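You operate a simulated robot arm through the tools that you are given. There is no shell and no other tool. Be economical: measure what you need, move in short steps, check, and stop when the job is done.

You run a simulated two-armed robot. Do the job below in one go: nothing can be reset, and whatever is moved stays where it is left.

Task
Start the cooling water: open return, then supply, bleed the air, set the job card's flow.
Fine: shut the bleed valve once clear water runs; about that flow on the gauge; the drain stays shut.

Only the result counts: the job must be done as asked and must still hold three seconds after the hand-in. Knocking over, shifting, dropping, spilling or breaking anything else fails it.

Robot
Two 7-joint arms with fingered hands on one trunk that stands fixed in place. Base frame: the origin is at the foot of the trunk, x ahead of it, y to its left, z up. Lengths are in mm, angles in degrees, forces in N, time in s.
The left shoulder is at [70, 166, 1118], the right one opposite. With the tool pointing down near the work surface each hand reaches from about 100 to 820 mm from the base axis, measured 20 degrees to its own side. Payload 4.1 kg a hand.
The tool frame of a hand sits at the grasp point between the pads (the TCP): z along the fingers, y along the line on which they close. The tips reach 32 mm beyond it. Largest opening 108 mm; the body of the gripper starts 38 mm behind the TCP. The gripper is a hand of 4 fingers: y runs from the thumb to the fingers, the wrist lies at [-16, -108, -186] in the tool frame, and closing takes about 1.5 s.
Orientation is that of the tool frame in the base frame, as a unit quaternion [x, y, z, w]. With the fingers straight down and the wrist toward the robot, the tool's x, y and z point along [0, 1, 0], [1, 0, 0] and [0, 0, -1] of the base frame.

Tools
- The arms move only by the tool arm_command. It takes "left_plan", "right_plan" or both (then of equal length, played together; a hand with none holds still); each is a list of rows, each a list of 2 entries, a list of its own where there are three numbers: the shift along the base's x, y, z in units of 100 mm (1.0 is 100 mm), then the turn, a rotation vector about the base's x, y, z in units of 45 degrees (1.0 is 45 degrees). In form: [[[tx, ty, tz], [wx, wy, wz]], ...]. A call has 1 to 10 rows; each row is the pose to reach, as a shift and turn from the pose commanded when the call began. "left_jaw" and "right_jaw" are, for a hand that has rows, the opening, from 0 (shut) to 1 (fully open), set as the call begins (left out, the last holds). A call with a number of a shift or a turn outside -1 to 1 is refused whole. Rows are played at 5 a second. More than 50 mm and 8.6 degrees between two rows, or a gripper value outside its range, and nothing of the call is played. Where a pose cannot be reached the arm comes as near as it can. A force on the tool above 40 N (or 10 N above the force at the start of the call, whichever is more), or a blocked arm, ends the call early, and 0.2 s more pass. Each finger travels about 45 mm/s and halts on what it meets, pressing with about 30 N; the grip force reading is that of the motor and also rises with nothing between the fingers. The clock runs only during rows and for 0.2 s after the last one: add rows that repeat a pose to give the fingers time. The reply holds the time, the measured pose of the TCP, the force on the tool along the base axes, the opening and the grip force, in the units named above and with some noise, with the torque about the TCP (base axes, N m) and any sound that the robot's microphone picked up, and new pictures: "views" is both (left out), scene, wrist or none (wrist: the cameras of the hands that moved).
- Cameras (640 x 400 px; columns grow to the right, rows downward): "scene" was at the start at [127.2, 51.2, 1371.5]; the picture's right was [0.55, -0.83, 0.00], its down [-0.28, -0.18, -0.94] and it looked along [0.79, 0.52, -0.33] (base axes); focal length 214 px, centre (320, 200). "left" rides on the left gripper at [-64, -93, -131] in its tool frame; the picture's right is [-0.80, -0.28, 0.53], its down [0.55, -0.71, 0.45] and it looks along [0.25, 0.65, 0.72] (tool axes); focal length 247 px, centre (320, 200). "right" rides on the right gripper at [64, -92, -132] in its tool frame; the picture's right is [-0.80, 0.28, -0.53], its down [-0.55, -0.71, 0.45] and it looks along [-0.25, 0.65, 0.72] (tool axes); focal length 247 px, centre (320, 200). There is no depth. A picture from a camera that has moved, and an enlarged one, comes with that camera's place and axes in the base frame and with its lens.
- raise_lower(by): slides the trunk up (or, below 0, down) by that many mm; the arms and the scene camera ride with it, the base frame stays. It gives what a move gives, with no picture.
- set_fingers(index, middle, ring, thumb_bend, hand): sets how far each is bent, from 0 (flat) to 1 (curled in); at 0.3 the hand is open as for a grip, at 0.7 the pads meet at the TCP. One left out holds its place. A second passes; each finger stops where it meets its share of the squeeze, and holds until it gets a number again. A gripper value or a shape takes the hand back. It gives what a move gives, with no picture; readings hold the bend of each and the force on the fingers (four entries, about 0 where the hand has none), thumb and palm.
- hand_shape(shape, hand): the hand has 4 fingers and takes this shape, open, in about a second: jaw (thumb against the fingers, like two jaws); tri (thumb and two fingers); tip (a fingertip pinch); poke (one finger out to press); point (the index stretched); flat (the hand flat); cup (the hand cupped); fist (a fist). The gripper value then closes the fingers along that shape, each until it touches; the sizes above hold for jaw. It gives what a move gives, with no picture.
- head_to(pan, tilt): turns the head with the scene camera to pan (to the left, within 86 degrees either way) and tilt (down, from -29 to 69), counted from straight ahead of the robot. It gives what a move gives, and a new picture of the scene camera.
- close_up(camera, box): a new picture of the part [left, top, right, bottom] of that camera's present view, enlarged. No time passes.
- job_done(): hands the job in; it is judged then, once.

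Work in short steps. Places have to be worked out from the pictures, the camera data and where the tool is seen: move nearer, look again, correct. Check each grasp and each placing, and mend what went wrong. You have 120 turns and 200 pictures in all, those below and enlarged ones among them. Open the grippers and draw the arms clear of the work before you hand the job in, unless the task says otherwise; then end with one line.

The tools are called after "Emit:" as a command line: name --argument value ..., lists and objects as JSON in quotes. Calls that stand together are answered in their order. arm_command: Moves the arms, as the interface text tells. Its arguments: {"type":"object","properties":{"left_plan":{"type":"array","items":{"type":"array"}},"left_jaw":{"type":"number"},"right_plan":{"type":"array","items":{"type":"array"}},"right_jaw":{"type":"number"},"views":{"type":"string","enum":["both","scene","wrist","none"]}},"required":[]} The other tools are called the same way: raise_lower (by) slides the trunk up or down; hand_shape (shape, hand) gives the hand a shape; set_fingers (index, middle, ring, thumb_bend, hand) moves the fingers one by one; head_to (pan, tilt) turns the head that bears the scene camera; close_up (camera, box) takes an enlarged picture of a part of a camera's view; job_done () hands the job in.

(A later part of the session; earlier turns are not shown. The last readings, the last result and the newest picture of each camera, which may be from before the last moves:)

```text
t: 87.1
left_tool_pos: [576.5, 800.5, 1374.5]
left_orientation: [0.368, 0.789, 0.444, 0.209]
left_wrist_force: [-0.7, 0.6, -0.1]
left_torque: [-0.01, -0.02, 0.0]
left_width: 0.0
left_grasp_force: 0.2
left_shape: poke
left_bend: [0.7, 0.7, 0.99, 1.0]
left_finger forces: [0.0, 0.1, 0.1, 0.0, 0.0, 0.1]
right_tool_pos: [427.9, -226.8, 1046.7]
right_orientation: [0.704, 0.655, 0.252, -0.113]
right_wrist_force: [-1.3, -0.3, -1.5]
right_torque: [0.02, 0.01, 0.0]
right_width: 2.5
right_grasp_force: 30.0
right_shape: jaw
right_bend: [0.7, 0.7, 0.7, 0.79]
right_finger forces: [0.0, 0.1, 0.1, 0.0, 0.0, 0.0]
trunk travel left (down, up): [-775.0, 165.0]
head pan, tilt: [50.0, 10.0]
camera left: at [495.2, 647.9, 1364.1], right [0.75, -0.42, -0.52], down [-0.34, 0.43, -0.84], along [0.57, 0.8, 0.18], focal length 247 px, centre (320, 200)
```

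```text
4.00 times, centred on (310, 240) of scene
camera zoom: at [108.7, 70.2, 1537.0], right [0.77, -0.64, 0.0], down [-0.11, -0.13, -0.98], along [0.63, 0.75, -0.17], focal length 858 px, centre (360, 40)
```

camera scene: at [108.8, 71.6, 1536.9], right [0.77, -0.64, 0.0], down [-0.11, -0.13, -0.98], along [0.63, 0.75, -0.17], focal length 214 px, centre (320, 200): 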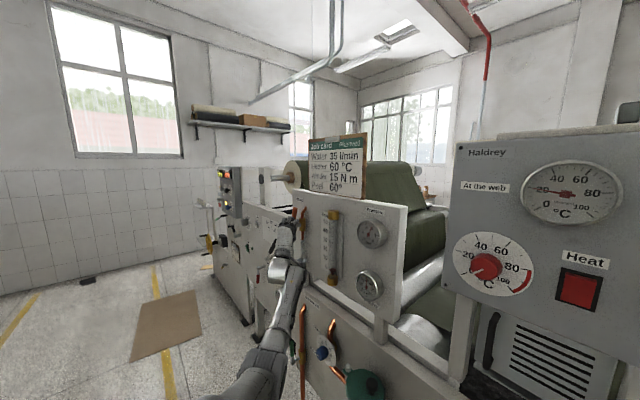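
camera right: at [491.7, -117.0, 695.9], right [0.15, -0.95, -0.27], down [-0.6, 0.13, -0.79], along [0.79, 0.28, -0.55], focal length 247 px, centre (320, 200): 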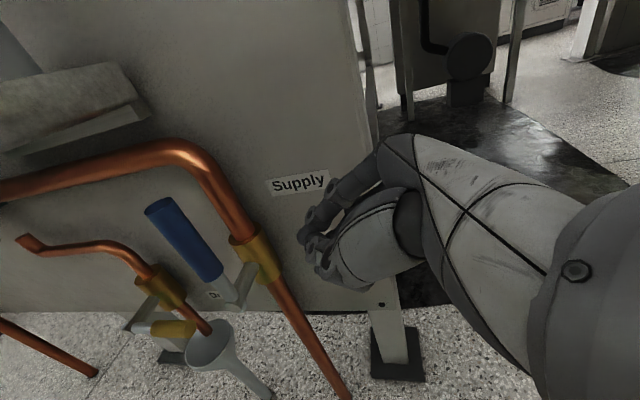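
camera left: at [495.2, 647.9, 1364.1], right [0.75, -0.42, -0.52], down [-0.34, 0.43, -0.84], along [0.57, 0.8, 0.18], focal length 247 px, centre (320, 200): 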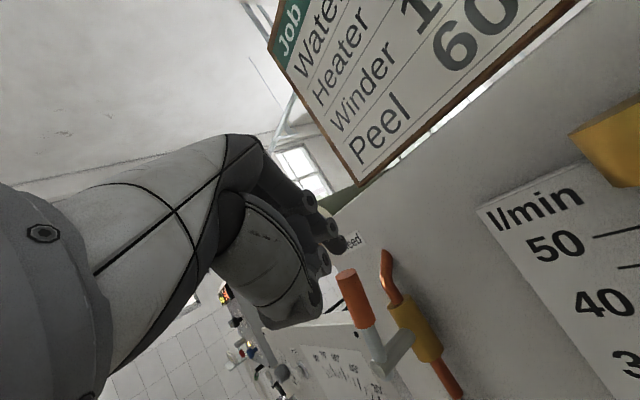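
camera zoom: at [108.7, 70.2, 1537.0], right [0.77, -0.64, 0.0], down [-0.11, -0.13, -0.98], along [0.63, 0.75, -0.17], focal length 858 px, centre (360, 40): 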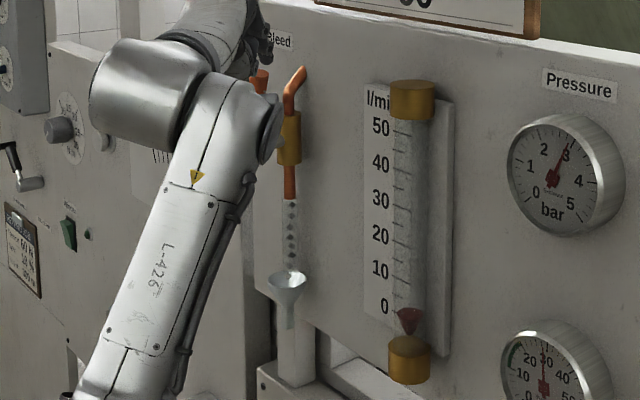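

Lever rests at ~73°. Keep waiting for clear water while holding.

Emit:
arm_command --left_plan '[[[0.1, 0.2, 0.1], [0, 0, 0]], [[0.2, 0.45, 0.2], [0, 0, 0]], [[0.3, 0.65, 0.2], [0, 0, 0]], [[0.35, 0.8, 0.2], [0, 0, 0]], [[0.35, 0.8, 0.2], [0, 0, 0]], [[0.35, 0.8, 0.2], [0, 0, 0]], [[0.35, 0.8, 0.2], [0, 0, 0]], [[0.35, 0.8, 0.2], [0, 0, 0]], [[0.35, 0.8, 0.2], [0, 0, 0]], [[0.35, 0.8, 0.2], [0, 0, 0]]]' --views "wrist"

Emit:
close_up --camera "scene" --box '[270, 190, 350, 290]'

```text
t: 89.3
left_tool_pos: [612.4, 882.7, 1394.8]
left_orientation: [0.368, 0.789, 0.445, 0.209]
left_wrist_force: [-0.9, 0.6, 0.0]
left_torque: [-0.05, -0.01, 0.01]
left_width: 0.0
left_grasp_force: 0.1
left_shape: poke
left_bend: [0.7, 0.7, 0.99, 1.0]
left_finger forces: [0.0, 0.1, 0.1, 0.0, 0.1, 0.0]
right_tool_pos: [428.8, -226.0, 1046.7]
right_orientation: [0.704, 0.655, 0.253, -0.112]
right_wrist_force: [-0.5, -0.2, -0.4]
right_torque: [0.0, -0.02, 0.0]
right_width: 2.5
right_grasp_force: 29.6
right_shape: jaw
right_bend: [0.7, 0.7, 0.7, 0.79]
right_finger forces: [0.0, 0.1, 0.1, 0.0, 0.1, 0.0]
trunk travel left (down, up): [-775.0, 165.0]
head pan, tilt: [50.0, 10.0]
camera left: at [530.6, 729.6, 1383.0], right [0.75, -0.41, -0.52], down [-0.34, 0.43, -0.84], along [0.57, 0.8, 0.18], focal length 247 px, centre (320, 200)
```

left: 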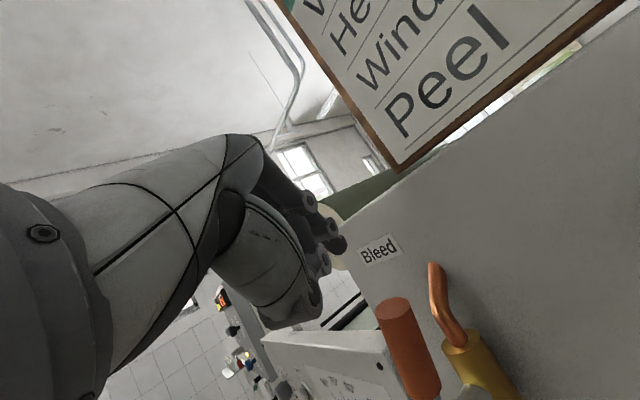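

```text
4.00 times, centred on (310, 240) of scene
camera zoom: at [109.4, 70.7, 1537.0], right [0.77, -0.64, 0.0], down [-0.11, -0.13, -0.98], along [0.63, 0.75, -0.17], focal length 858 px, centre (360, 40)
```

zoom: 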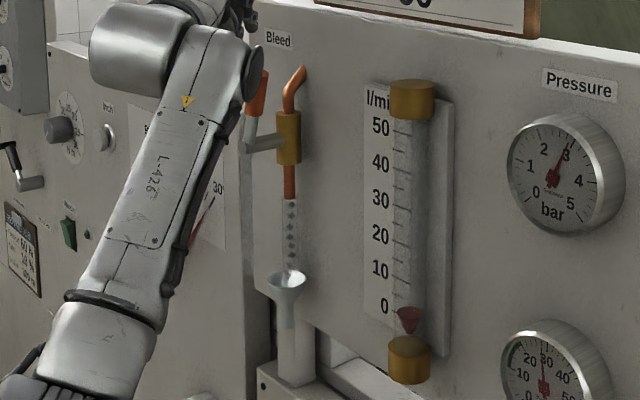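

Still bubbling; hold over the valve.

Emit:
arm_command --left_plan '[[[0, 0, 0], [0, 0, 0]], [[0, 0, 0], [0, 0, 0]], [[0, 0, 0], [0, 0, 0]], [[0, 0, 0], [0, 0, 0]], [[0, 0, 0], [0, 0, 0]], [[0, 0, 0], [0, 0, 0]], [[0, 0, 0], [0, 0, 0]], [[0, 0, 0], [0, 0, 0]], [[0, 0, 0], [0, 0, 0]], [[0, 0, 0], [0, 0, 0]]]' --views "none"

Emit:
arm_command --left_plan '[[[0, 0, 0], [0, 0, 0]], [[0, 0, 0], [0, 0, 0]], [[0, 0, 0], [0, 0, 0]], [[0, 0, 0], [0, 0, 0]], [[0, 0, 0], [0, 0, 0]], [[0, 0, 0], [0, 0, 0]], [[0, 0, 0], [0, 0, 0]], [[0, 0, 0], [0, 0, 0]], [[0, 0, 0], [0, 0, 0]], [[0, 0, 0], [0, 0, 0]]]' --views "none"

Emit:
close_up --camera "scene" --box '[285, 210, 335, 280]'

```text
t: 91.5
left_tool_pos: [612.6, 882.1, 1394.9]
left_orientation: [0.369, 0.788, 0.445, 0.21]
left_wrist_force: [0.8, 0.0, 0.4]
left_torque: [0.0, 0.0, 0.0]
left_width: 0.0
left_grasp_force: 0.0
left_shape: poke
left_bend: [0.7, 0.7, 0.99, 1.0]
left_finger forces: [0.0, 0.0, 0.0, 0.0, 0.0, 0.1]
right_tool_pos: [428.5, -225.5, 1048.2]
right_orientation: [0.704, 0.654, 0.253, -0.113]
right_wrist_force: [0.2, 0.2, -1.0]
right_torque: [0.02, 0.0, -0.02]
right_width: 2.6
right_grasp_force: 30.2
right_shape: jaw
right_bend: [0.7, 0.7, 0.7, 0.79]
right_finger forces: [0.0, 0.1, 0.0, 0.1, 0.0, 0.0]
trunk travel left (down, up): [-775.0, 165.0]
head pan, tilt: [50.0, 10.0]
```

```text
t: 93.7
left_tool_pos: [612.1, 881.1, 1394.3]
left_orientation: [0.368, 0.789, 0.446, 0.209]
left_wrist_force: [0.6, -0.6, -0.3]
left_torque: [-0.03, -0.01, 0.04]
left_width: 0.0
left_grasp_force: 0.1
left_shape: poke
left_bend: [0.7, 0.7, 0.99, 1.0]
left_finger forces: [0.0, 0.1, 0.0, 0.1, 0.0, 0.1]
right_tool_pos: [429.2, -225.6, 1046.9]
right_orientation: [0.704, 0.654, 0.253, -0.113]
right_wrist_force: [0.4, 0.5, 0.2]
right_torque: [0.0, -0.02, -0.02]
right_width: 2.8
right_grasp_force: 30.2
right_shape: jaw
right_bend: [0.7, 0.7, 0.7, 0.79]
right_finger forces: [0.0, 0.1, 0.0, 0.0, 0.0, 0.1]
trunk travel left (down, up): [-775.0, 165.0]
head pan, tilt: [50.0, 10.0]
```

```text
5.71 times, centred on (310, 245) of scene
camera zoom: at [109.4, 70.7, 1537.0], right [0.77, -0.64, 0.0], down [-0.11, -0.13, -0.98], along [0.63, 0.75, -0.17], focal length 1226 px, centre (377, -57)
```

zoom: 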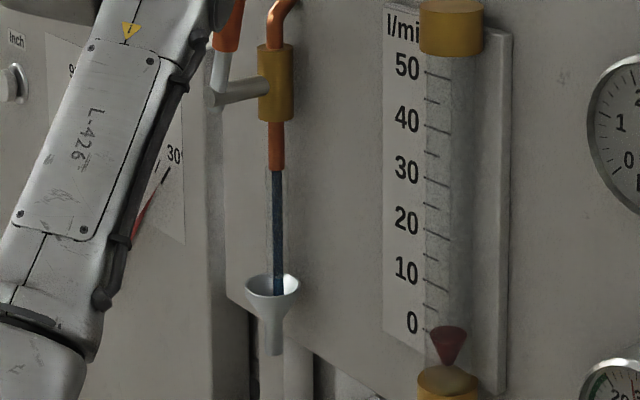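

Solid clear stream now. Close the bleed: drop the finger on the lever's left side.

Emit:
arm_command --left_plan '[[[0, 0.1, 0], [0, 0, 0]], [[0, 0.1, -0.25], [0, 0, 0]], [[0, 0.1, -0.45], [0, 0, 0]]]' --views "wrist"

```text
t: 94.5
left_tool_pos: [612.0, 889.6, 1349.9]
left_orientation: [0.368, 0.79, 0.445, 0.208]
left_wrist_force: [-0.6, 0.4, 0.2]
left_torque: [-0.03, 0.0, -0.01]
left_width: 0.0
left_grasp_force: 0.1
left_shape: poke
left_bend: [0.7, 0.7, 0.99, 1.0]
left_finger forces: [0.1, 0.1, 0.0, 0.0, 0.0, 0.0]
right_tool_pos: [429.1, -224.9, 1047.5]
right_orientation: [0.704, 0.654, 0.253, -0.112]
right_wrist_force: [0.9, -0.3, 0.8]
right_torque: [0.0, 0.0, -0.01]
right_width: 2.9
right_grasp_force: 30.9
right_shape: jaw
right_bend: [0.7, 0.7, 0.7, 0.79]
right_finger forces: [0.0, 0.0, 0.0, 0.0, 0.0, 0.0]
trunk travel left (down, up): [-775.0, 165.0]
head pan, tilt: [50.0, 10.0]
camera left: at [530.5, 737.6, 1338.8], right [0.75, -0.41, -0.52], down [-0.34, 0.43, -0.84], along [0.57, 0.8, 0.18], focal length 247 px, centre (320, 200)
```

left: 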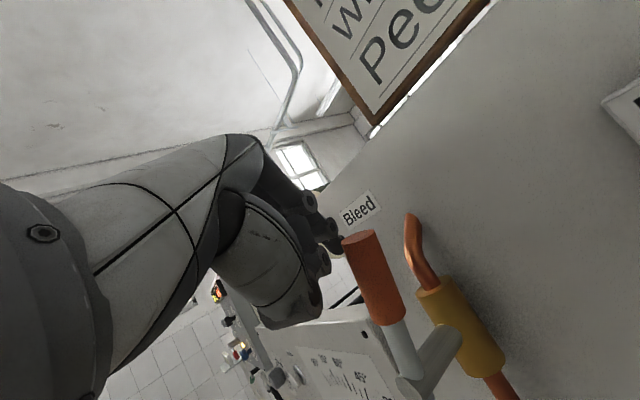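

Finger is left of the lever but near its top; lower 20 more, then sweep −y and down.

Emit:
arm_command --left_plan '[[[0, 0, -0.22], [0, 0, 0]], [[0, -0.12, -0.22], [0, 0, 0]], [[0, -0.24, -0.22], [0, 0, 0]], [[0, -0.36, -0.24], [0, 0, 0]], [[0, -0.48, -0.28], [0, 0, 0]], [[0, -0.58, -0.36], [0, 0, 0]], [[0, -0.68, -0.46], [0, 0, 0]]]' --views "wrist"

```text
t: 96.1
left_tool_pos: [612.1, 823.3, 1304.2]
left_orientation: [0.369, 0.789, 0.444, 0.21]
left_wrist_force: [0.7, 2.2, 0.0]
left_torque: [-0.02, -0.02, 0.03]
left_width: 0.0
left_grasp_force: 0.1
left_shape: poke
left_bend: [0.7, 0.7, 0.99, 1.0]
left_finger forces: [1.8, 0.3, 0.0, 0.0, 0.0, 0.1]
right_tool_pos: [428.8, -226.0, 1047.3]
right_orientation: [0.704, 0.654, 0.252, -0.113]
right_wrist_force: [0.2, -0.5, -0.6]
right_torque: [-0.03, -0.02, 0.01]
right_width: 2.7
right_grasp_force: 29.5
right_shape: jaw
right_bend: [0.7, 0.7, 0.7, 0.79]
right_finger forces: [0.0, 0.0, 0.0, 0.0, 0.0, 0.0]
trunk travel left (down, up): [-775.0, 165.0]
head pan, tilt: [50.0, 10.0]
camera left: at [529.7, 670.7, 1293.0], right [0.75, -0.41, -0.52], down [-0.34, 0.43, -0.84], along [0.57, 0.8, 0.18], focal length 247 px, centre (320, 200)
```

left: 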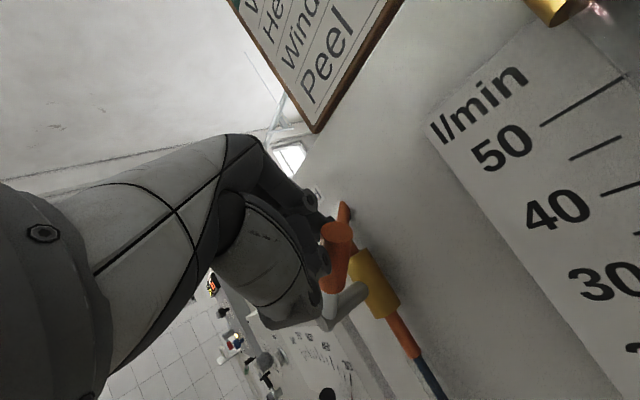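

Lever at ~33°. Continue pressing down to closed.

Emit:
arm_command --left_plan '[[[0, -0.1, -0.12], [0, 0, 0]], [[0, -0.15, -0.22], [0, 0, 0]], [[0, -0.15, -0.32], [0, 0, 0]], [[0, -0.15, -0.4], [0, 0, 0]], [[0, -0.15, -0.48], [0, 0, 0]], [[0, -0.15, -0.56], [0, 0, 0]]]' --views "wrist"

Emit:
close_up --camera "scene" --box '[270, 190, 350, 290]'

```text
t: 97.5
left_tool_pos: [609.2, 804.1, 1269.6]
left_orientation: [0.366, 0.782, 0.457, 0.214]
left_wrist_force: [-1.7, -5.1, 30.0]
left_torque: [0.61, -0.39, 0.0]
left_width: 0.1
left_grasp_force: 0.1
left_shape: poke
left_bend: [0.7, 0.7, 0.99, 1.0]
left_finger forces: [3.6, 24.0, 0.0, 0.0, 0.0, 0.0]
right_tool_pos: [427.5, -228.7, 1047.1]
right_orientation: [0.703, 0.654, 0.253, -0.113]
right_wrist_force: [1.1, 0.9, -0.2]
right_torque: [-0.05, 0.04, 0.03]
right_width: 2.4
right_grasp_force: 30.4
right_shape: jaw
right_bend: [0.7, 0.7, 0.7, 0.79]
right_finger forces: [0.0, 0.1, 0.1, 0.0, 0.0, 0.1]
trunk travel left (down, up): [-775.0, 165.0]
head pan, tilt: [50.0, 10.0]
stopped in row 6 (left hand): the force on the tool passed its limit at 43 N (the readings are from after the stop); the commanded pose is now the measured one
camera left: at [527.6, 651.8, 1253.1], right [0.76, -0.4, -0.51], down [-0.32, 0.45, -0.83], along [0.57, 0.8, 0.22], focal length 247 px, centre (320, 200)
```

left: 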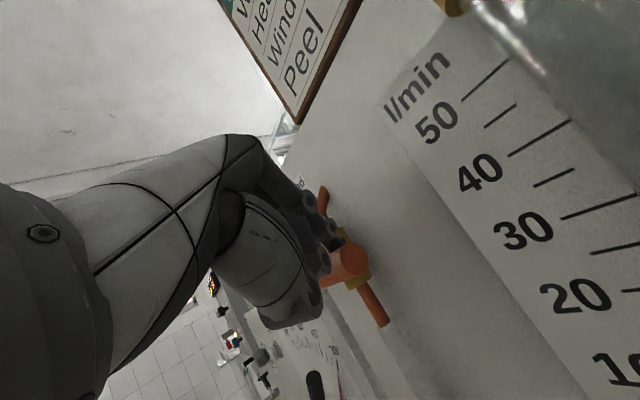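

```text
4.00 times, centred on (310, 240) of scene
camera zoom: at [108.0, 67.1, 1537.4], right [0.77, -0.64, 0.0], down [-0.11, -0.13, -0.99], along [0.63, 0.75, -0.17], focal length 858 px, centre (360, 40)
```

zoom: 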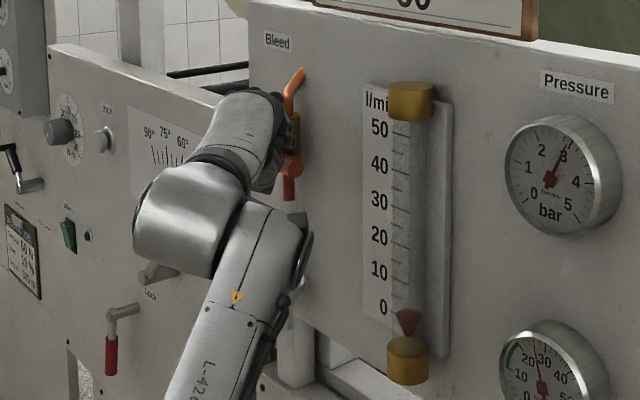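

Bleed is at its closed stop, no outflow. Retract the left hand and check the bleed, then go for the flow knob.

Emit:
arm_command --left_plan '[[[0, 0, 0.3], [0, 0, 0]], [[-0.35, -0.3, 0.35], [0, 0, 0]], [[-0.7, -0.6, 0.35], [0, 0, 0]], [[-1, -0.9, 0.35], [0, 0, 0]]]' --views "none"

Emit:
arm_command --left_plan '[[[-0.3, -0.4, 0], [0, 0, 0]], [[-0.5, -0.8, 0], [0, 0, 0]]]' --views "none"

Emit:
close_up --camera "scene" --box '[270, 190, 350, 290]'

Emit:
raise_lower --by -450

Emit:
head_to --pan 48 --tilt 20

```text
t: 98.5
left_tool_pos: [509.3, 718.8, 1294.9]
left_orientation: [0.366, 0.786, 0.45, 0.211]
left_wrist_force: [0.0, -0.1, 0.3]
left_torque: [-0.02, 0.03, 0.05]
left_width: 0.0
left_grasp_force: 0.1
left_shape: poke
left_bend: [0.7, 0.7, 0.99, 1.0]
left_finger forces: [0.1, 0.0, 0.1, 0.0, 0.0, 0.1]
right_tool_pos: [429.2, -226.5, 1048.7]
right_orientation: [0.704, 0.655, 0.253, -0.112]
right_wrist_force: [-0.7, -0.2, 0.6]
right_torque: [0.0, -0.03, 0.01]
right_width: 2.0
right_grasp_force: 29.9
right_shape: jaw
right_bend: [0.7, 0.7, 0.7, 0.79]
right_finger forces: [0.0, 0.1, 0.1, 0.1, 0.0, 0.0]
trunk travel left (down, up): [-775.0, 165.0]
head pan, tilt: [50.0, 10.0]
```

```text
t: 99.1
left_tool_pos: [460.0, 636.7, 1294.5]
left_orientation: [0.367, 0.786, 0.451, 0.211]
left_wrist_force: [-0.4, 0.1, 0.3]
left_torque: [-0.01, 0.04, 0.0]
left_width: 0.1
left_grasp_force: 0.1
left_shape: poke
left_bend: [0.7, 0.7, 0.99, 1.0]
left_finger forces: [0.1, 0.1, 0.0, 0.1, 0.0, 0.0]
right_tool_pos: [428.8, -227.6, 1048.3]
right_orientation: [0.704, 0.654, 0.252, -0.113]
right_wrist_force: [0.1, 0.0, -0.3]
right_torque: [0.01, -0.05, 0.02]
right_width: 2.5
right_grasp_force: 29.9
right_shape: jaw
right_bend: [0.7, 0.7, 0.7, 0.79]
right_finger forces: [0.1, 0.0, 0.0, 0.0, 0.1, 0.0]
trunk travel left (down, up): [-775.0, 165.0]
head pan, tilt: [50.0, 10.0]
```

```text
4.00 times, centred on (310, 240) of scene
camera zoom: at [109.2, 69.2, 1537.1], right [0.77, -0.64, 0.0], down [-0.11, -0.13, -0.98], along [0.63, 0.75, -0.17], focal length 858 px, centre (360, 40)
```

zoom: 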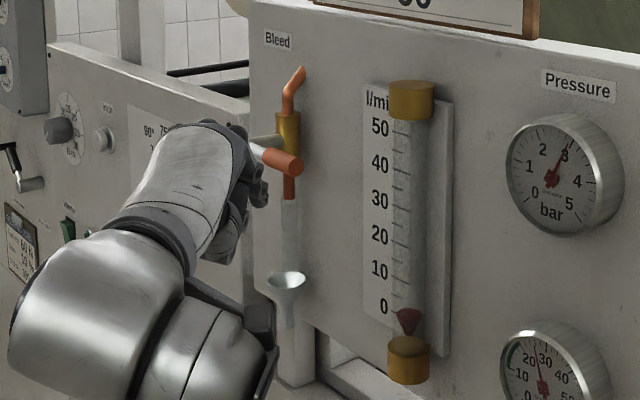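

```text
refused: -450 is not a number from -400 to 400
```

```text
t: 99.8
left_tool_pos: [460.7, 640.3, 1294.0]
left_orientation: [0.367, 0.786, 0.45, 0.211]
left_wrist_force: [-0.5, 0.3, 0.0]
left_torque: [0.02, -0.01, -0.01]
left_width: 0.1
left_grasp_force: 0.1
left_shape: poke
left_bend: [0.7, 0.7, 0.99, 1.0]
left_finger forces: [0.0, 0.1, 0.1, 0.0, 0.1, 0.0]
right_tool_pos: [428.1, -225.2, 1048.5]
right_orientation: [0.704, 0.654, 0.252, -0.112]
right_wrist_force: [-1.4, 0.5, 0.4]
right_torque: [0.0, -0.04, 0.03]
right_width: 2.6
right_grasp_force: 30.0
right_shape: jaw
right_bend: [0.7, 0.7, 0.7, 0.79]
right_finger forces: [0.0, 0.1, 0.0, 0.1, 0.0, 0.0]
trunk travel left (down, up): [-775.0, 165.0]
head pan, tilt: [48.0, 20.0]
camera scene: at [112.1, 69.0, 1520.7], right [0.74, -0.67, 0.0], down [-0.23, -0.25, -0.94], along [0.63, 0.7, -0.34], focal length 214 px, centre (320, 200)
```

scene: 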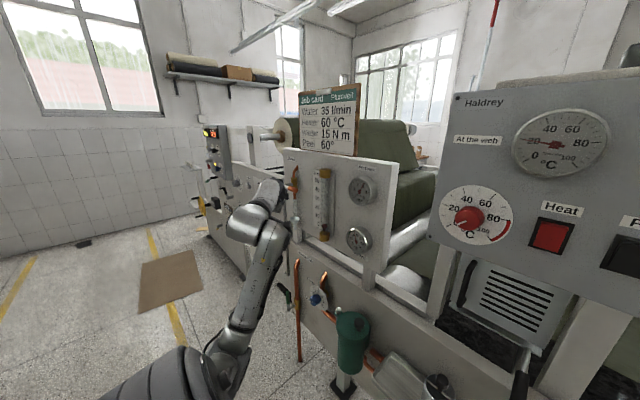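

Bleed is shut and dry; pressure 3 bar. Lower the trunk 400 for the flow knob.

Emit:
raise_lower --by -400

Emit:
head_to --pan 48 --tilt 15

Emit:
close_up --camera "scene" --box '[270, 200, 370, 300]'

Emit:
close_up --camera "left" --box '[0, 0, 640, 400]'

```text
t: 103.7
left_tool_pos: [460.4, 638.6, 894.7]
left_orientation: [0.367, 0.786, 0.451, 0.211]
left_wrist_force: [0.4, -0.6, 0.1]
left_torque: [-0.02, 0.02, 0.03]
left_width: 0.1
left_grasp_force: 0.0
left_shape: poke
left_bend: [0.7, 0.7, 0.99, 1.0]
left_finger forces: [0.0, 0.0, 0.0, 0.0, 0.0, 0.0]
right_tool_pos: [429.3, -226.2, 647.9]
right_orientation: [0.704, 0.654, 0.253, -0.113]
right_wrist_force: [0.3, 0.6, -0.1]
right_torque: [0.0, 0.03, 0.0]
right_width: 2.7
right_grasp_force: 30.0
right_shape: jaw
right_bend: [0.7, 0.7, 0.7, 0.79]
right_finger forces: [0.1, 0.1, 0.0, 0.0, 0.1, 0.0]
trunk travel left (down, up): [-375.0, 565.0]
head pan, tilt: [48.0, 20.0]
```

```text
t: 104.3
left_tool_pos: [461.1, 638.8, 892.3]
left_orientation: [0.368, 0.786, 0.45, 0.212]
left_wrist_force: [0.3, 0.2, 1.6]
left_torque: [0.02, -0.02, -0.03]
left_width: 0.0
left_grasp_force: 0.0
left_shape: poke
left_bend: [0.7, 0.7, 0.99, 1.0]
left_finger forces: [0.0, 0.1, 0.1, 0.0, 0.0, 0.0]
right_tool_pos: [429.2, -225.9, 647.9]
right_orientation: [0.704, 0.655, 0.253, -0.112]
right_wrist_force: [-0.6, 0.0, 0.3]
right_torque: [-0.02, 0.03, -0.02]
right_width: 2.5
right_grasp_force: 30.3
right_shape: jaw
right_bend: [0.7, 0.7, 0.7, 0.79]
right_finger forces: [0.0, 0.0, 0.1, 0.0, 0.1, 0.0]
trunk travel left (down, up): [-375.0, 565.0]
head pan, tilt: [48.0, 15.0]
camera scene: at [112.1, 68.8, 1128.8], right [0.74, -0.67, 0.0], down [-0.17, -0.19, -0.97], along [0.65, 0.72, -0.26], focal length 214 px, centre (320, 200)
```

scene: 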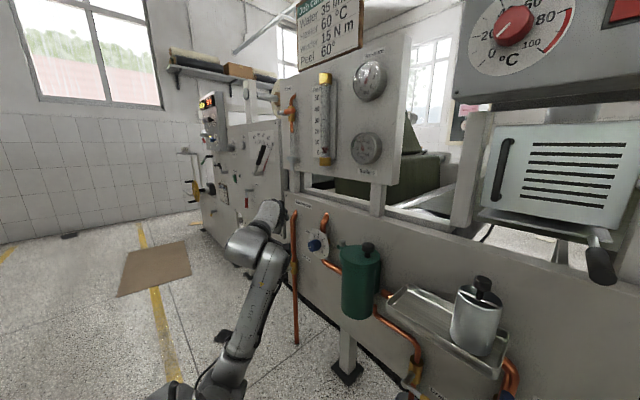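

```text
4.00 times, centred on (320, 250) of scene
camera zoom: at [112.1, 68.8, 1128.8], right [0.74, -0.67, 0.0], down [-0.17, -0.19, -0.97], along [0.65, 0.72, -0.26], focal length 858 px, centre (320, 0)
```

zoom: 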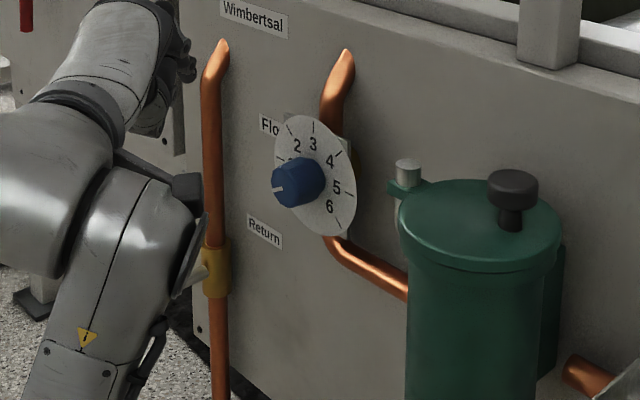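

```text
1.00 times, centred on (320, 200) of left (not enlarged: the box is as wide or as high as the picture)
camera zoom: at [378.8, 486.8, 880.8], right [0.76, -0.41, -0.51], down [-0.33, 0.44, -0.84], along [0.57, 0.8, 0.2], focal length 247 px, centre (320, 200)
```

zoom: 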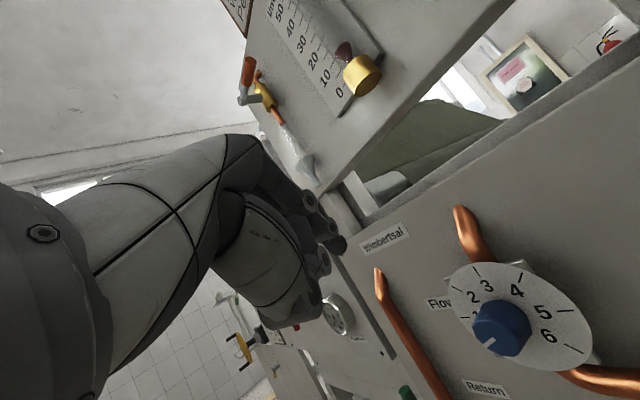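

Knob face centre triangulates to ≈[658,711,695], dial plate near x≈692, currently at 0. Lower the trunk 150, and turn the left hand to point along +x with the wrist on the inner side.

Emit:
raise_lower --by -150

Emit:
hand_shape --shape "tri" --hand "left"

Emit:
arm_command --left_plan '[[[0, 0, 0], [-0.136, -0.096, -0.014]], [[0, 0, 0], [-0.273, -0.192, -0.027]], [[0, 0, 0], [-0.409, -0.288, -0.041]], [[0, 0, 0], [-0.545, -0.383, -0.055]], [[0, 0, 0], [-0.682, -0.479, -0.068]], [[0, 0, 0], [-0.818, -0.575, -0.082]]]' --views "none"

Emit:
arm_command --left_plan '[[[0.05, 0.1, -0.1], [-0.136, -0.096, -0.014]], [[0.1, 0.2, -0.2], [-0.273, -0.192, -0.027]], [[0.2, 0.3, -0.3], [-0.409, -0.288, -0.041]], [[0.3, 0.4, -0.4], [-0.545, -0.383, -0.055]], [[0.4, 0.55, -0.45], [-0.682, -0.479, -0.068]], [[0.5, 0.7, -0.48], [-0.818, -0.575, -0.082]]]' --views "both"

```text
t: 106.1
left_tool_pos: [459.8, 638.4, 743.5]
left_orientation: [0.368, 0.785, 0.451, 0.212]
left_wrist_force: [-0.1, 0.2, -0.7]
left_torque: [0.0, -0.01, -0.02]
left_width: 0.1
left_grasp_force: 0.1
left_shape: poke
left_bend: [0.7, 0.7, 0.99, 1.0]
left_finger forces: [0.0, 0.0, 0.0, 0.0, 0.0, 0.0]
right_tool_pos: [429.0, -226.3, 496.9]
right_orientation: [0.704, 0.654, 0.252, -0.112]
right_wrist_force: [0.6, -0.2, -0.4]
right_torque: [0.01, -0.03, 0.0]
right_width: 2.8
right_grasp_force: 30.2
right_shape: jaw
right_bend: [0.7, 0.7, 0.7, 0.79]
right_finger forces: [0.0, 0.1, 0.0, 0.1, 0.0, 0.0]
trunk travel left (down, up): [-225.0, 715.0]
head pan, tilt: [48.0, 15.0]
```

```text
t: 107.0
left_tool_pos: [459.1, 639.7, 745.1]
left_orientation: [0.368, 0.785, 0.451, 0.211]
left_wrist_force: [0.4, 0.4, 0.2]
left_torque: [-0.01, -0.03, 0.02]
left_width: 107.8
left_grasp_force: 0.0
left_shape: tri
left_bend: [0.3, 0.3, 0.99, 0.3]
left_finger forces: [0.0, 0.0, 0.0, 0.1, 0.1, 0.0]
right_tool_pos: [427.7, -226.1, 497.3]
right_orientation: [0.704, 0.654, 0.253, -0.113]
right_wrist_force: [-0.4, -0.6, -0.3]
right_torque: [0.04, -0.04, 0.03]
right_width: 2.5
right_grasp_force: 29.9
right_shape: jaw
right_bend: [0.7, 0.7, 0.7, 0.79]
right_finger forces: [0.0, 0.0, 0.0, 0.0, 0.1, 0.0]
trunk travel left (down, up): [-225.0, 715.0]
head pan, tilt: [48.0, 15.0]
```

```text
t: 108.4
left_tool_pos: [460.0, 638.9, 744.0]
left_orientation: [0.197, 0.809, 0.243, 0.498]
left_wrist_force: [1.0, -0.9, -0.2]
left_torque: [0.03, 0.0, 0.01]
left_width: 107.9
left_grasp_force: 0.0
left_shape: tri
left_bend: [0.3, 0.3, 0.99, 0.3]
left_finger forces: [0.0, 0.0, 0.1, 0.0, 0.1, 0.0]
right_tool_pos: [428.5, -226.4, 497.3]
right_orientation: [0.704, 0.654, 0.252, -0.113]
right_wrist_force: [-0.3, -0.7, 0.3]
right_torque: [0.01, 0.0, -0.01]
right_width: 2.6
right_grasp_force: 30.4
right_shape: jaw
right_bend: [0.7, 0.7, 0.7, 0.79]
right_finger forces: [0.0, 0.0, 0.0, 0.1, 0.0, 0.0]
trunk travel left (down, up): [-225.0, 715.0]
head pan, tilt: [48.0, 15.0]
```

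```text
t: 109.8
left_tool_pos: [510.9, 709.9, 695.6]
left_orientation: [-0.002, 0.708, 0.0, 0.706]
left_wrist_force: [-0.1, 0.6, -0.2]
left_torque: [0.02, 0.01, 0.01]
left_width: 107.7
left_grasp_force: 0.1
left_shape: tri
left_bend: [0.3, 0.3, 0.99, 0.3]
left_finger forces: [0.0, 0.0, 0.0, 0.1, 0.0, 0.0]
right_tool_pos: [427.8, -226.3, 497.4]
right_orientation: [0.704, 0.654, 0.252, -0.113]
right_wrist_force: [0.6, -0.3, -0.1]
right_torque: [0.01, -0.02, 0.0]
right_width: 3.0
right_grasp_force: 29.9
right_shape: jaw
right_bend: [0.7, 0.7, 0.7, 0.79]
right_finger forces: [0.0, 0.1, 0.0, 0.0, 0.0, 0.0]
trunk travel left (down, up): [-225.0, 715.0]
head pan, tilt: [48.0, 15.0]
camera scene: at [112.1, 68.8, 978.8], right [0.74, -0.67, 0.0], down [-0.17, -0.19, -0.97], along [0.65, 0.72, -0.26], focal length 214 px, centre (320, 200)
camera left: at [379.3, 617.0, 760.2], right [0.53, -0.28, 0.8], down [0.45, -0.71, -0.55], along [0.72, 0.65, -0.25], focal length 247 px, centre (320, 200)
```

scene: 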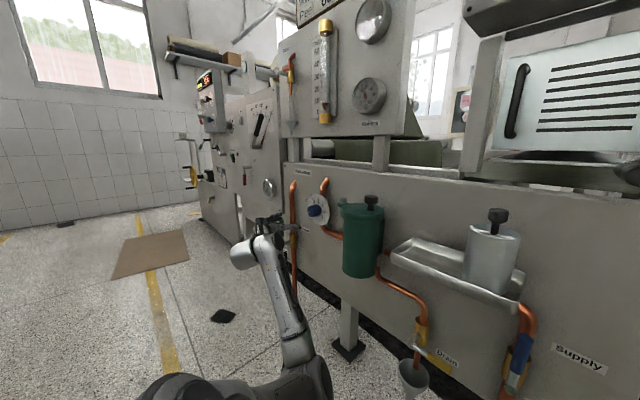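
left: 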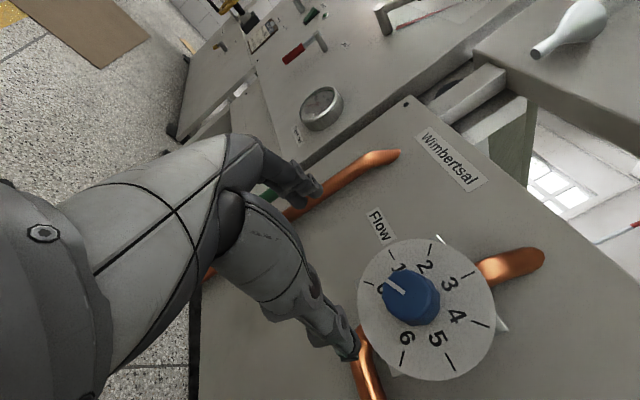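

Re-triangulating with several rays gives knob face ≈[628,680,721], plate x≈673. Centre the hand on the axis with a standoff and verify.

Emit:
arm_command --left_plan '[[[0, -0.3, 0.25], [0, 0, 0]], [[0.4, -0.3, 0.25], [0, 0, 0]], [[0.65, -0.3, 0.25], [0, 0, 0]]]' --left_jaw 1 --views "wrist"

```text
t: 110.6
left_tool_pos: [573.8, 679.5, 722.2]
left_orientation: [-0.002, 0.707, 0.0, 0.707]
left_wrist_force: [0.3, 0.2, -0.1]
left_torque: [0.0, -0.02, 0.01]
left_width: 107.7
left_grasp_force: 0.0
left_shape: tri
left_bend: [0.3, 0.3, 0.99, 0.3]
left_finger forces: [0.0, 0.0, 0.0, 0.0, 0.0, 0.1]
right_tool_pos: [429.2, -224.7, 496.3]
right_orientation: [0.703, 0.655, 0.253, -0.114]
right_wrist_force: [-1.4, -0.6, 0.3]
right_torque: [-0.01, 0.0, -0.01]
right_width: 2.8
right_grasp_force: 30.0
right_shape: jaw
right_bend: [0.7, 0.7, 0.7, 0.79]
right_finger forces: [0.0, 0.0, 0.0, 0.1, 0.0, 0.0]
trunk travel left (down, up): [-225.0, 715.0]
head pan, tilt: [48.0, 15.0]
camera left: at [443.3, 586.1, 786.3], right [0.53, -0.28, 0.8], down [0.45, -0.71, -0.55], along [0.72, 0.65, -0.25], focal length 247 px, centre (320, 200)
```

left: 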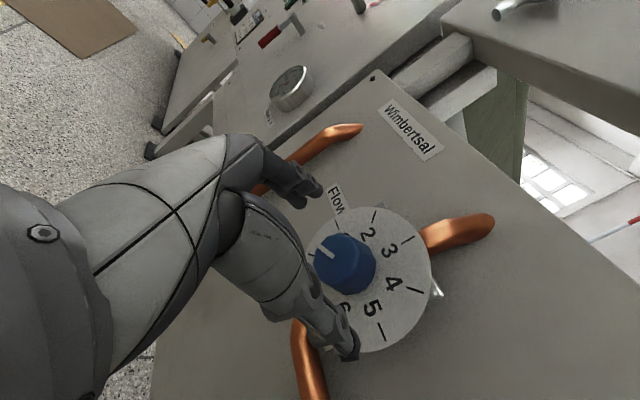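

Knob face refines to [617,676,723]; hand is well centred. Advance 56 mm and close.

Emit:
arm_command --left_plan '[[[0.3, -0.03, 0], [0, 0, 0]], [[0.56, -0.03, 0], [0, 0, 0]]]' --left_jaw 1 --views "none"

Emit:
arm_command --left_plan '[[[0, 0, 0], [0, 0, 0]], [[0, 0, 0], [0, 0, 0]], [[0, 0, 0], [0, 0, 0]], [[0, 0, 0], [0, 0, 0]], [[0, 0, 0], [0, 0, 0]], [[0, 0, 0], [0, 0, 0]], [[0, 0, 0], [0, 0, 0]]]' --left_jaw 0 --views "wrist"

```text
t: 111.2
left_tool_pos: [629.2, 676.0, 720.6]
left_orientation: [-0.002, 0.708, 0.0, 0.706]
left_wrist_force: [-5.9, -1.0, -3.7]
left_torque: [-0.01, 0.08, 0.03]
left_width: 107.7
left_grasp_force: 0.0
left_shape: tri
left_bend: [0.3, 0.3, 1.0, 0.3]
left_finger forces: [0.0, 0.0, 7.3, 0.0, 0.0, 0.0]
right_tool_pos: [429.5, -224.3, 498.2]
right_orientation: [0.703, 0.655, 0.252, -0.113]
right_wrist_force: [-0.4, 0.4, 0.3]
right_torque: [-0.01, -0.02, 0.01]
right_width: 2.7
right_grasp_force: 29.9
right_shape: jaw
right_bend: [0.7, 0.7, 0.7, 0.79]
right_finger forces: [0.1, 0.0, 0.0, 0.0, 0.0, 0.0]
trunk travel left (down, up): [-225.0, 715.0]
head pan, tilt: [48.0, 15.0]
```

```text
t: 112.8
left_tool_pos: [628.8, 676.9, 718.9]
left_orientation: [-0.003, 0.708, 0.001, 0.707]
left_wrist_force: [-14.8, 0.0, -10.8]
left_torque: [-0.14, 0.09, -0.13]
left_width: 95.1
left_grasp_force: 30.1
left_shape: tri
left_bend: [0.27, 0.32, 1.0, 0.51]
left_finger forces: [15.3, 13.2, 12.0, 0.0, 27.4, 0.0]
right_tool_pos: [429.3, -224.3, 498.2]
right_orientation: [0.703, 0.655, 0.253, -0.113]
right_wrist_force: [0.7, -0.5, -0.4]
right_torque: [-0.01, -0.04, 0.01]
right_width: 2.6
right_grasp_force: 29.7
right_shape: jaw
right_bend: [0.7, 0.7, 0.7, 0.79]
right_finger forces: [0.0, 0.0, 0.1, 0.0, 0.1, 0.0]
trunk travel left (down, up): [-225.0, 715.0]
head pan, tilt: [48.0, 15.0]
camera left: at [498.5, 583.6, 784.4], right [0.54, -0.28, 0.8], down [0.45, -0.71, -0.55], along [0.72, 0.65, -0.25], focal length 247 px, centre (320, 200)
```

left: 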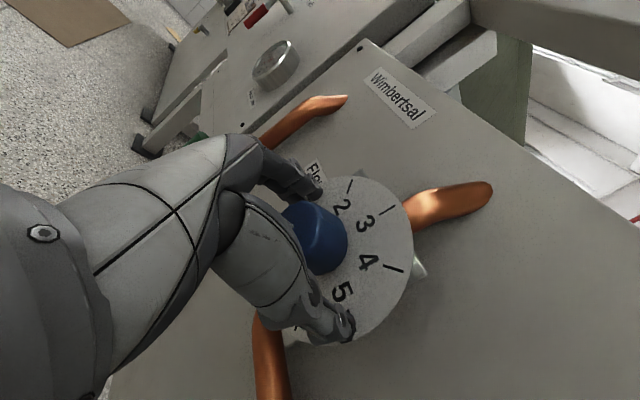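

Forces show fingers stopped early at 95 mm; zoom in to see what they're touching.

Emit:
close_up --camera "left" --box '[200, 120, 440, 370]'

Emit:
close_up --camera "scene" --box '[250, 170, 370, 260]'

```text
1.60 times, centred on (320, 245) of left
camera zoom: at [498.5, 583.6, 784.4], right [0.54, -0.28, 0.8], down [0.45, -0.71, -0.55], along [0.72, 0.65, -0.25], focal length 395 px, centre (320, 128)
```

zoom: 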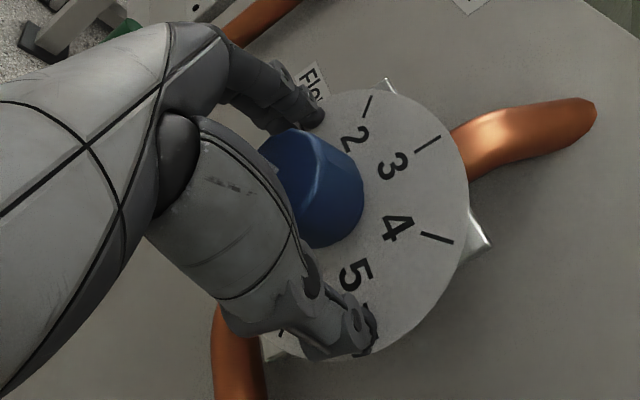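

```text
4.44 times, centred on (310, 215) of scene
camera zoom: at [111.8, 70.0, 978.7], right [0.74, -0.67, 0.0], down [-0.17, -0.19, -0.97], along [0.65, 0.72, -0.26], focal length 953 px, centre (364, 133)
```

zoom: 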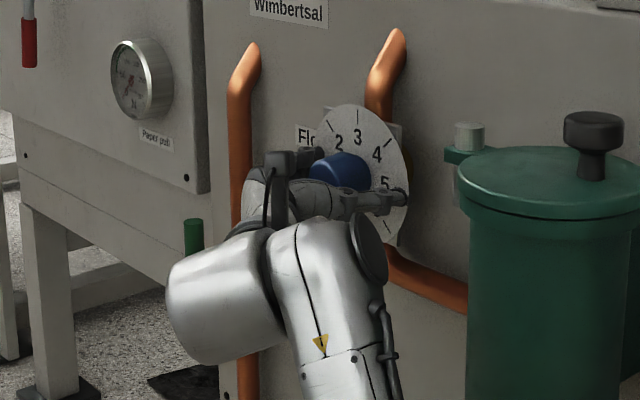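

The fingertips touch the dial plate and the curled ring finger presses the knob. Back off, use the plain jaw shape, and go less deep.

Emit:
arm_command --left_plan '[[[0, 0, 0], [0, 0, 0]], [[0, 0, 0], [0, 0, 0]], [[-0.3, 0, 0.02], [0, 0, 0]], [[-0.6, 0, 0.04], [0, 0, 0]]]' --left_jaw 1 --views "none"

Emit:
hand_shape --shape "jaw" --hand "left"

Emit:
arm_command --left_plan '[[[0.25, 0, 0], [0, 0, 0]], [[0.45, 0, 0], [0, 0, 0]]]' --left_jaw 1 --views "none"

Emit:
arm_command --left_plan '[[[0, 0, 0], [0, 0, 0]], [[0, 0, 0], [0, 0, 0]], [[0, 0, 0], [0, 0, 0]], [[0, 0, 0], [0, 0, 0]], [[0, 0, 0], [0, 0, 0]], [[0, 0, 0], [0, 0, 0]], [[0, 0, 0], [0, 0, 0]]]' --left_jaw 0 --views "wrist"

```text
t: 113.8
left_tool_pos: [571.7, 676.3, 726.0]
left_orientation: [-0.001, 0.707, 0.0, 0.707]
left_wrist_force: [0.2, -0.6, 0.0]
left_torque: [-0.02, -0.01, 0.01]
left_width: 107.5
left_grasp_force: 0.0
left_shape: tri
left_bend: [0.3, 0.3, 0.99, 0.3]
left_finger forces: [0.0, 0.0, 0.0, 0.0, 0.0, 0.1]
right_tool_pos: [428.7, -225.9, 497.2]
right_orientation: [0.703, 0.655, 0.253, -0.113]
right_wrist_force: [-0.4, -0.3, 0.0]
right_torque: [-0.03, -0.01, -0.04]
right_width: 2.7
right_grasp_force: 30.1
right_shape: jaw
right_bend: [0.7, 0.7, 0.7, 0.79]
right_finger forces: [0.0, 0.0, 0.0, 0.0, 0.0, 0.0]
trunk travel left (down, up): [-225.0, 715.0]
head pan, tilt: [48.0, 15.0]
```

```text
t: 114.7
left_tool_pos: [571.9, 675.8, 726.1]
left_orientation: [0.0, 0.708, 0.001, 0.706]
left_wrist_force: [0.6, -0.4, -0.6]
left_torque: [-0.02, -0.02, 0.01]
left_width: 107.8
left_grasp_force: 0.0
left_shape: jaw
left_bend: [0.3, 0.3, 0.3, 0.3]
left_finger forces: [0.0, 0.1, 0.1, 0.0, 0.0, 0.0]
right_tool_pos: [429.6, -224.3, 496.9]
right_orientation: [0.704, 0.654, 0.253, -0.112]
right_wrist_force: [-0.5, 0.6, 0.8]
right_torque: [-0.01, 0.01, 0.0]
right_width: 2.9
right_grasp_force: 29.7
right_shape: jaw
right_bend: [0.7, 0.7, 0.7, 0.79]
right_finger forces: [0.1, 0.0, 0.0, 0.0, 0.1, 0.1]
trunk travel left (down, up): [-225.0, 715.0]
head pan, tilt: [48.0, 15.0]
```

```text
t: 115.3
left_tool_pos: [617.5, 676.5, 726.4]
left_orientation: [-0.001, 0.708, 0.001, 0.706]
left_wrist_force: [0.5, 0.5, -0.1]
left_torque: [-0.01, -0.03, -0.01]
left_width: 107.8
left_grasp_force: 0.1
left_shape: jaw
left_bend: [0.3, 0.3, 0.3, 0.3]
left_finger forces: [0.0, 0.0, 0.0, 0.0, 0.0, 0.0]
right_tool_pos: [428.8, -225.4, 497.8]
right_orientation: [0.704, 0.655, 0.253, -0.113]
right_wrist_force: [-0.1, 0.4, -0.3]
right_torque: [0.02, 0.0, -0.02]
right_width: 2.5
right_grasp_force: 30.5
right_shape: jaw
right_bend: [0.7, 0.7, 0.7, 0.79]
right_finger forces: [0.0, 0.1, 0.0, 0.0, 0.0, 0.1]
trunk travel left (down, up): [-225.0, 715.0]
head pan, tilt: [48.0, 15.0]
```

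```text
t: 116.9
left_tool_pos: [617.6, 675.8, 725.5]
left_orientation: [-0.001, 0.708, 0.001, 0.707]
left_wrist_force: [0.7, -2.6, 0.1]
left_torque: [-0.06, 0.02, -0.05]
left_width: 38.4
left_grasp_force: 29.9
left_shape: jaw
left_bend: [0.74, 0.48, 0.53, 0.74]
left_finger forces: [14.5, 8.4, 0.3, 0.0, 24.9, 0.0]
right_tool_pos: [429.2, -226.1, 496.2]
right_orientation: [0.704, 0.654, 0.253, -0.113]
right_wrist_force: [-1.0, -0.3, -0.2]
right_torque: [0.01, 0.02, -0.01]
right_width: 2.6
right_grasp_force: 30.1
right_shape: jaw
right_bend: [0.7, 0.7, 0.7, 0.79]
right_finger forces: [0.0, 0.1, 0.0, 0.1, 0.1, 0.1]
trunk travel left (down, up): [-225.0, 715.0]
head pan, tilt: [48.0, 15.0]
camera left: at [486.2, 583.2, 790.5], right [0.53, -0.28, 0.8], down [0.45, -0.71, -0.55], along [0.72, 0.65, -0.25], focal length 247 px, centre (320, 200)
```

left: 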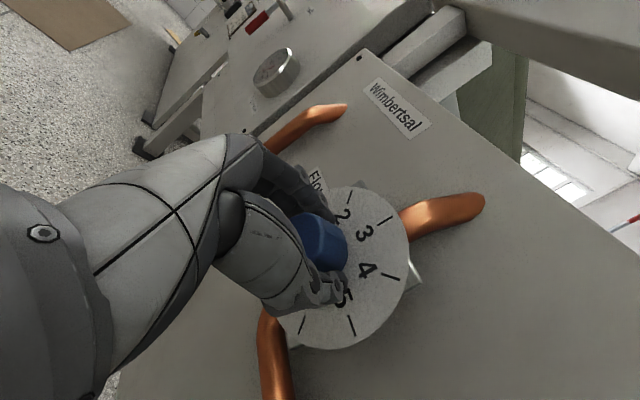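

Knob gripped. Turn clockwise (+x rotation) by 45°.

Emit:
arm_command --left_plan '[[[0, 0, 0], [0.16, 0, 0]], [[0, 0, 0], [0.33, 0, 0]], [[0, 0, 0], [0.5, 0, 0]], [[0, 0, 0], [0.67, 0, 0]], [[0, 0, 0], [0.84, 0, 0]], [[0, 0, 0], [1, 0, 0]]]' --views "wrist"

Emit:
close_up --camera "scene" --box '[250, 0, 410, 260]'

```text
t: 118.3
left_tool_pos: [617.5, 675.2, 724.2]
left_orientation: [0.271, 0.654, 0.271, 0.652]
left_wrist_force: [-3.3, -15.0, -9.4]
left_torque: [-0.15, 0.33, -0.41]
left_width: 37.9
left_grasp_force: 29.9
left_shape: jaw
left_bend: [0.74, 0.5, 0.53, 0.74]
left_finger forces: [12.5, 6.4, 0.0, 0.0, 34.0, 0.1]
right_tool_pos: [428.4, -227.5, 497.8]
right_orientation: [0.704, 0.654, 0.252, -0.112]
right_wrist_force: [0.2, 0.1, 0.4]
right_torque: [-0.01, 0.0, 0.03]
right_width: 2.6
right_grasp_force: 29.6
right_shape: jaw
right_bend: [0.7, 0.7, 0.7, 0.79]
right_finger forces: [0.0, 0.1, 0.0, 0.0, 0.0, 0.0]
trunk travel left (down, up): [-225.0, 715.0]
head pan, tilt: [48.0, 15.0]
camera left: at [486.4, 563.8, 704.5], right [0.53, -0.76, 0.36], down [0.45, -0.11, -0.89], along [0.72, 0.64, 0.28], focal length 247 px, centre (320, 200)
```

left: 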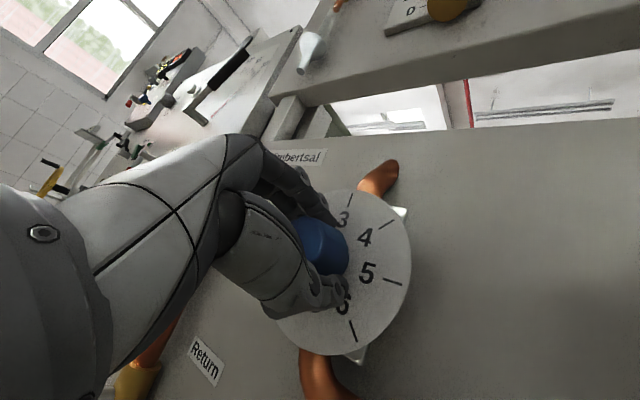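

```text
1.54 times, centred on (330, 130) of scene
camera zoom: at [112.7, 68.3, 978.7], right [0.74, -0.67, 0.0], down [-0.17, -0.19, -0.97], along [0.65, 0.72, -0.26], focal length 330 px, centre (305, 308)
```

zoom: 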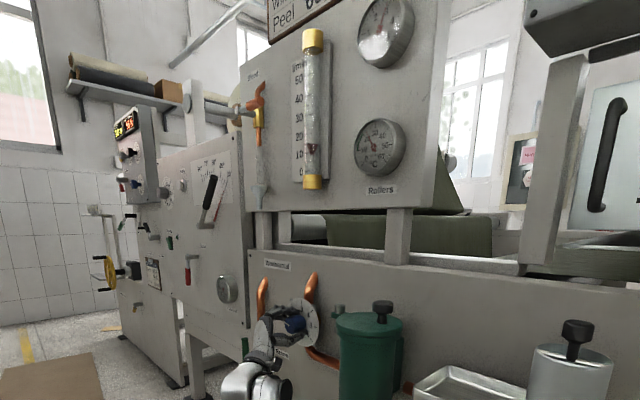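

The float rises to about 10. Turn another 45° and read the flowmeter.

Emit:
arm_command --left_plan '[[[0, 0, 0], [0.16, 0, 0]], [[0, 0, 0], [0.33, 0, 0]], [[0, 0, 0], [0.5, 0, 0]], [[0, 0, 0], [0.67, 0, 0]], [[0, 0, 0], [0.84, 0, 0]], [[0, 0, 0], [1, 0, 0]]]' --views "none"

Emit:
close_up --camera "scene" --box '[300, 0, 360, 140]'

Emit:
close_up --camera "left" --box '[0, 0, 640, 400]'

```text
t: 119.7
left_tool_pos: [618.0, 676.5, 723.9]
left_orientation: [0.5, 0.5, 0.5, 0.499]
left_wrist_force: [-7.5, -26.0, -24.7]
left_torque: [-0.22, 0.84, -0.62]
left_width: 38.6
left_grasp_force: 29.9
left_shape: jaw
left_bend: [0.74, 0.51, 0.53, 0.73]
left_finger forces: [14.9, 3.9, 0.0, 0.0, 37.5, 0.1]
right_tool_pos: [428.9, -226.0, 496.8]
right_orientation: [0.704, 0.655, 0.252, -0.113]
right_wrist_force: [0.2, -0.2, 0.5]
right_torque: [-0.02, 0.0, 0.0]
right_width: 2.6
right_grasp_force: 29.6
right_shape: jaw
right_bend: [0.7, 0.7, 0.7, 0.79]
right_finger forces: [0.1, 0.1, 0.0, 0.0, 0.1, 0.1]
trunk travel left (down, up): [-225.0, 715.0]
head pan, tilt: [48.0, 15.0]
```

```text
2.86 times, centred on (330, 70) of scene
camera zoom: at [113.7, 68.7, 978.4], right [0.74, -0.67, 0.0], down [-0.18, -0.19, -0.97], along [0.65, 0.72, -0.26], focal length 613 px, centre (291, 571)
```

zoom: 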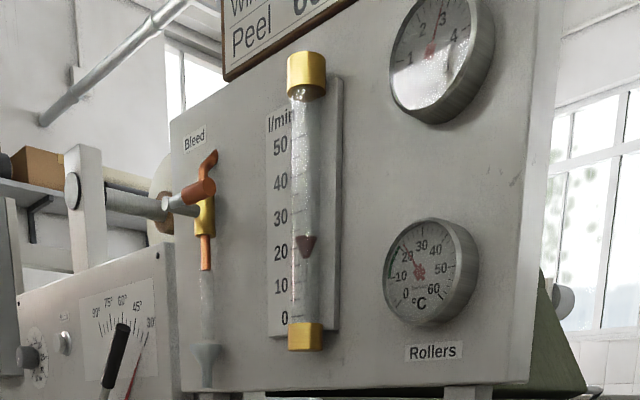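

```text
1.00 times, centred on (320, 200) of left (not enlarged: the box is as wide or as high as the picture)
camera zoom: at [486.3, 611.1, 630.0], right [0.53, -0.8, -0.28], down [0.45, 0.55, -0.71], along [0.72, 0.25, 0.65], focal length 247 px, centre (320, 200)
```

zoom: 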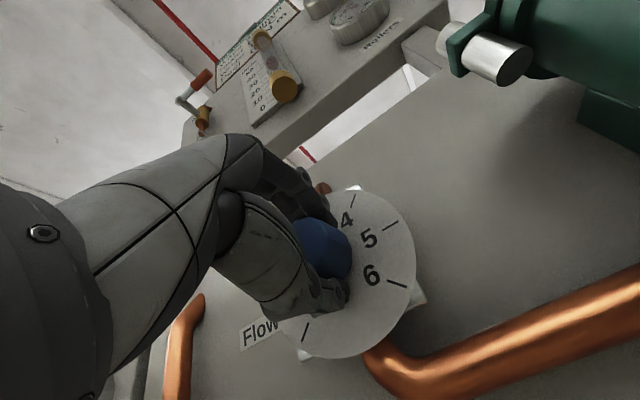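

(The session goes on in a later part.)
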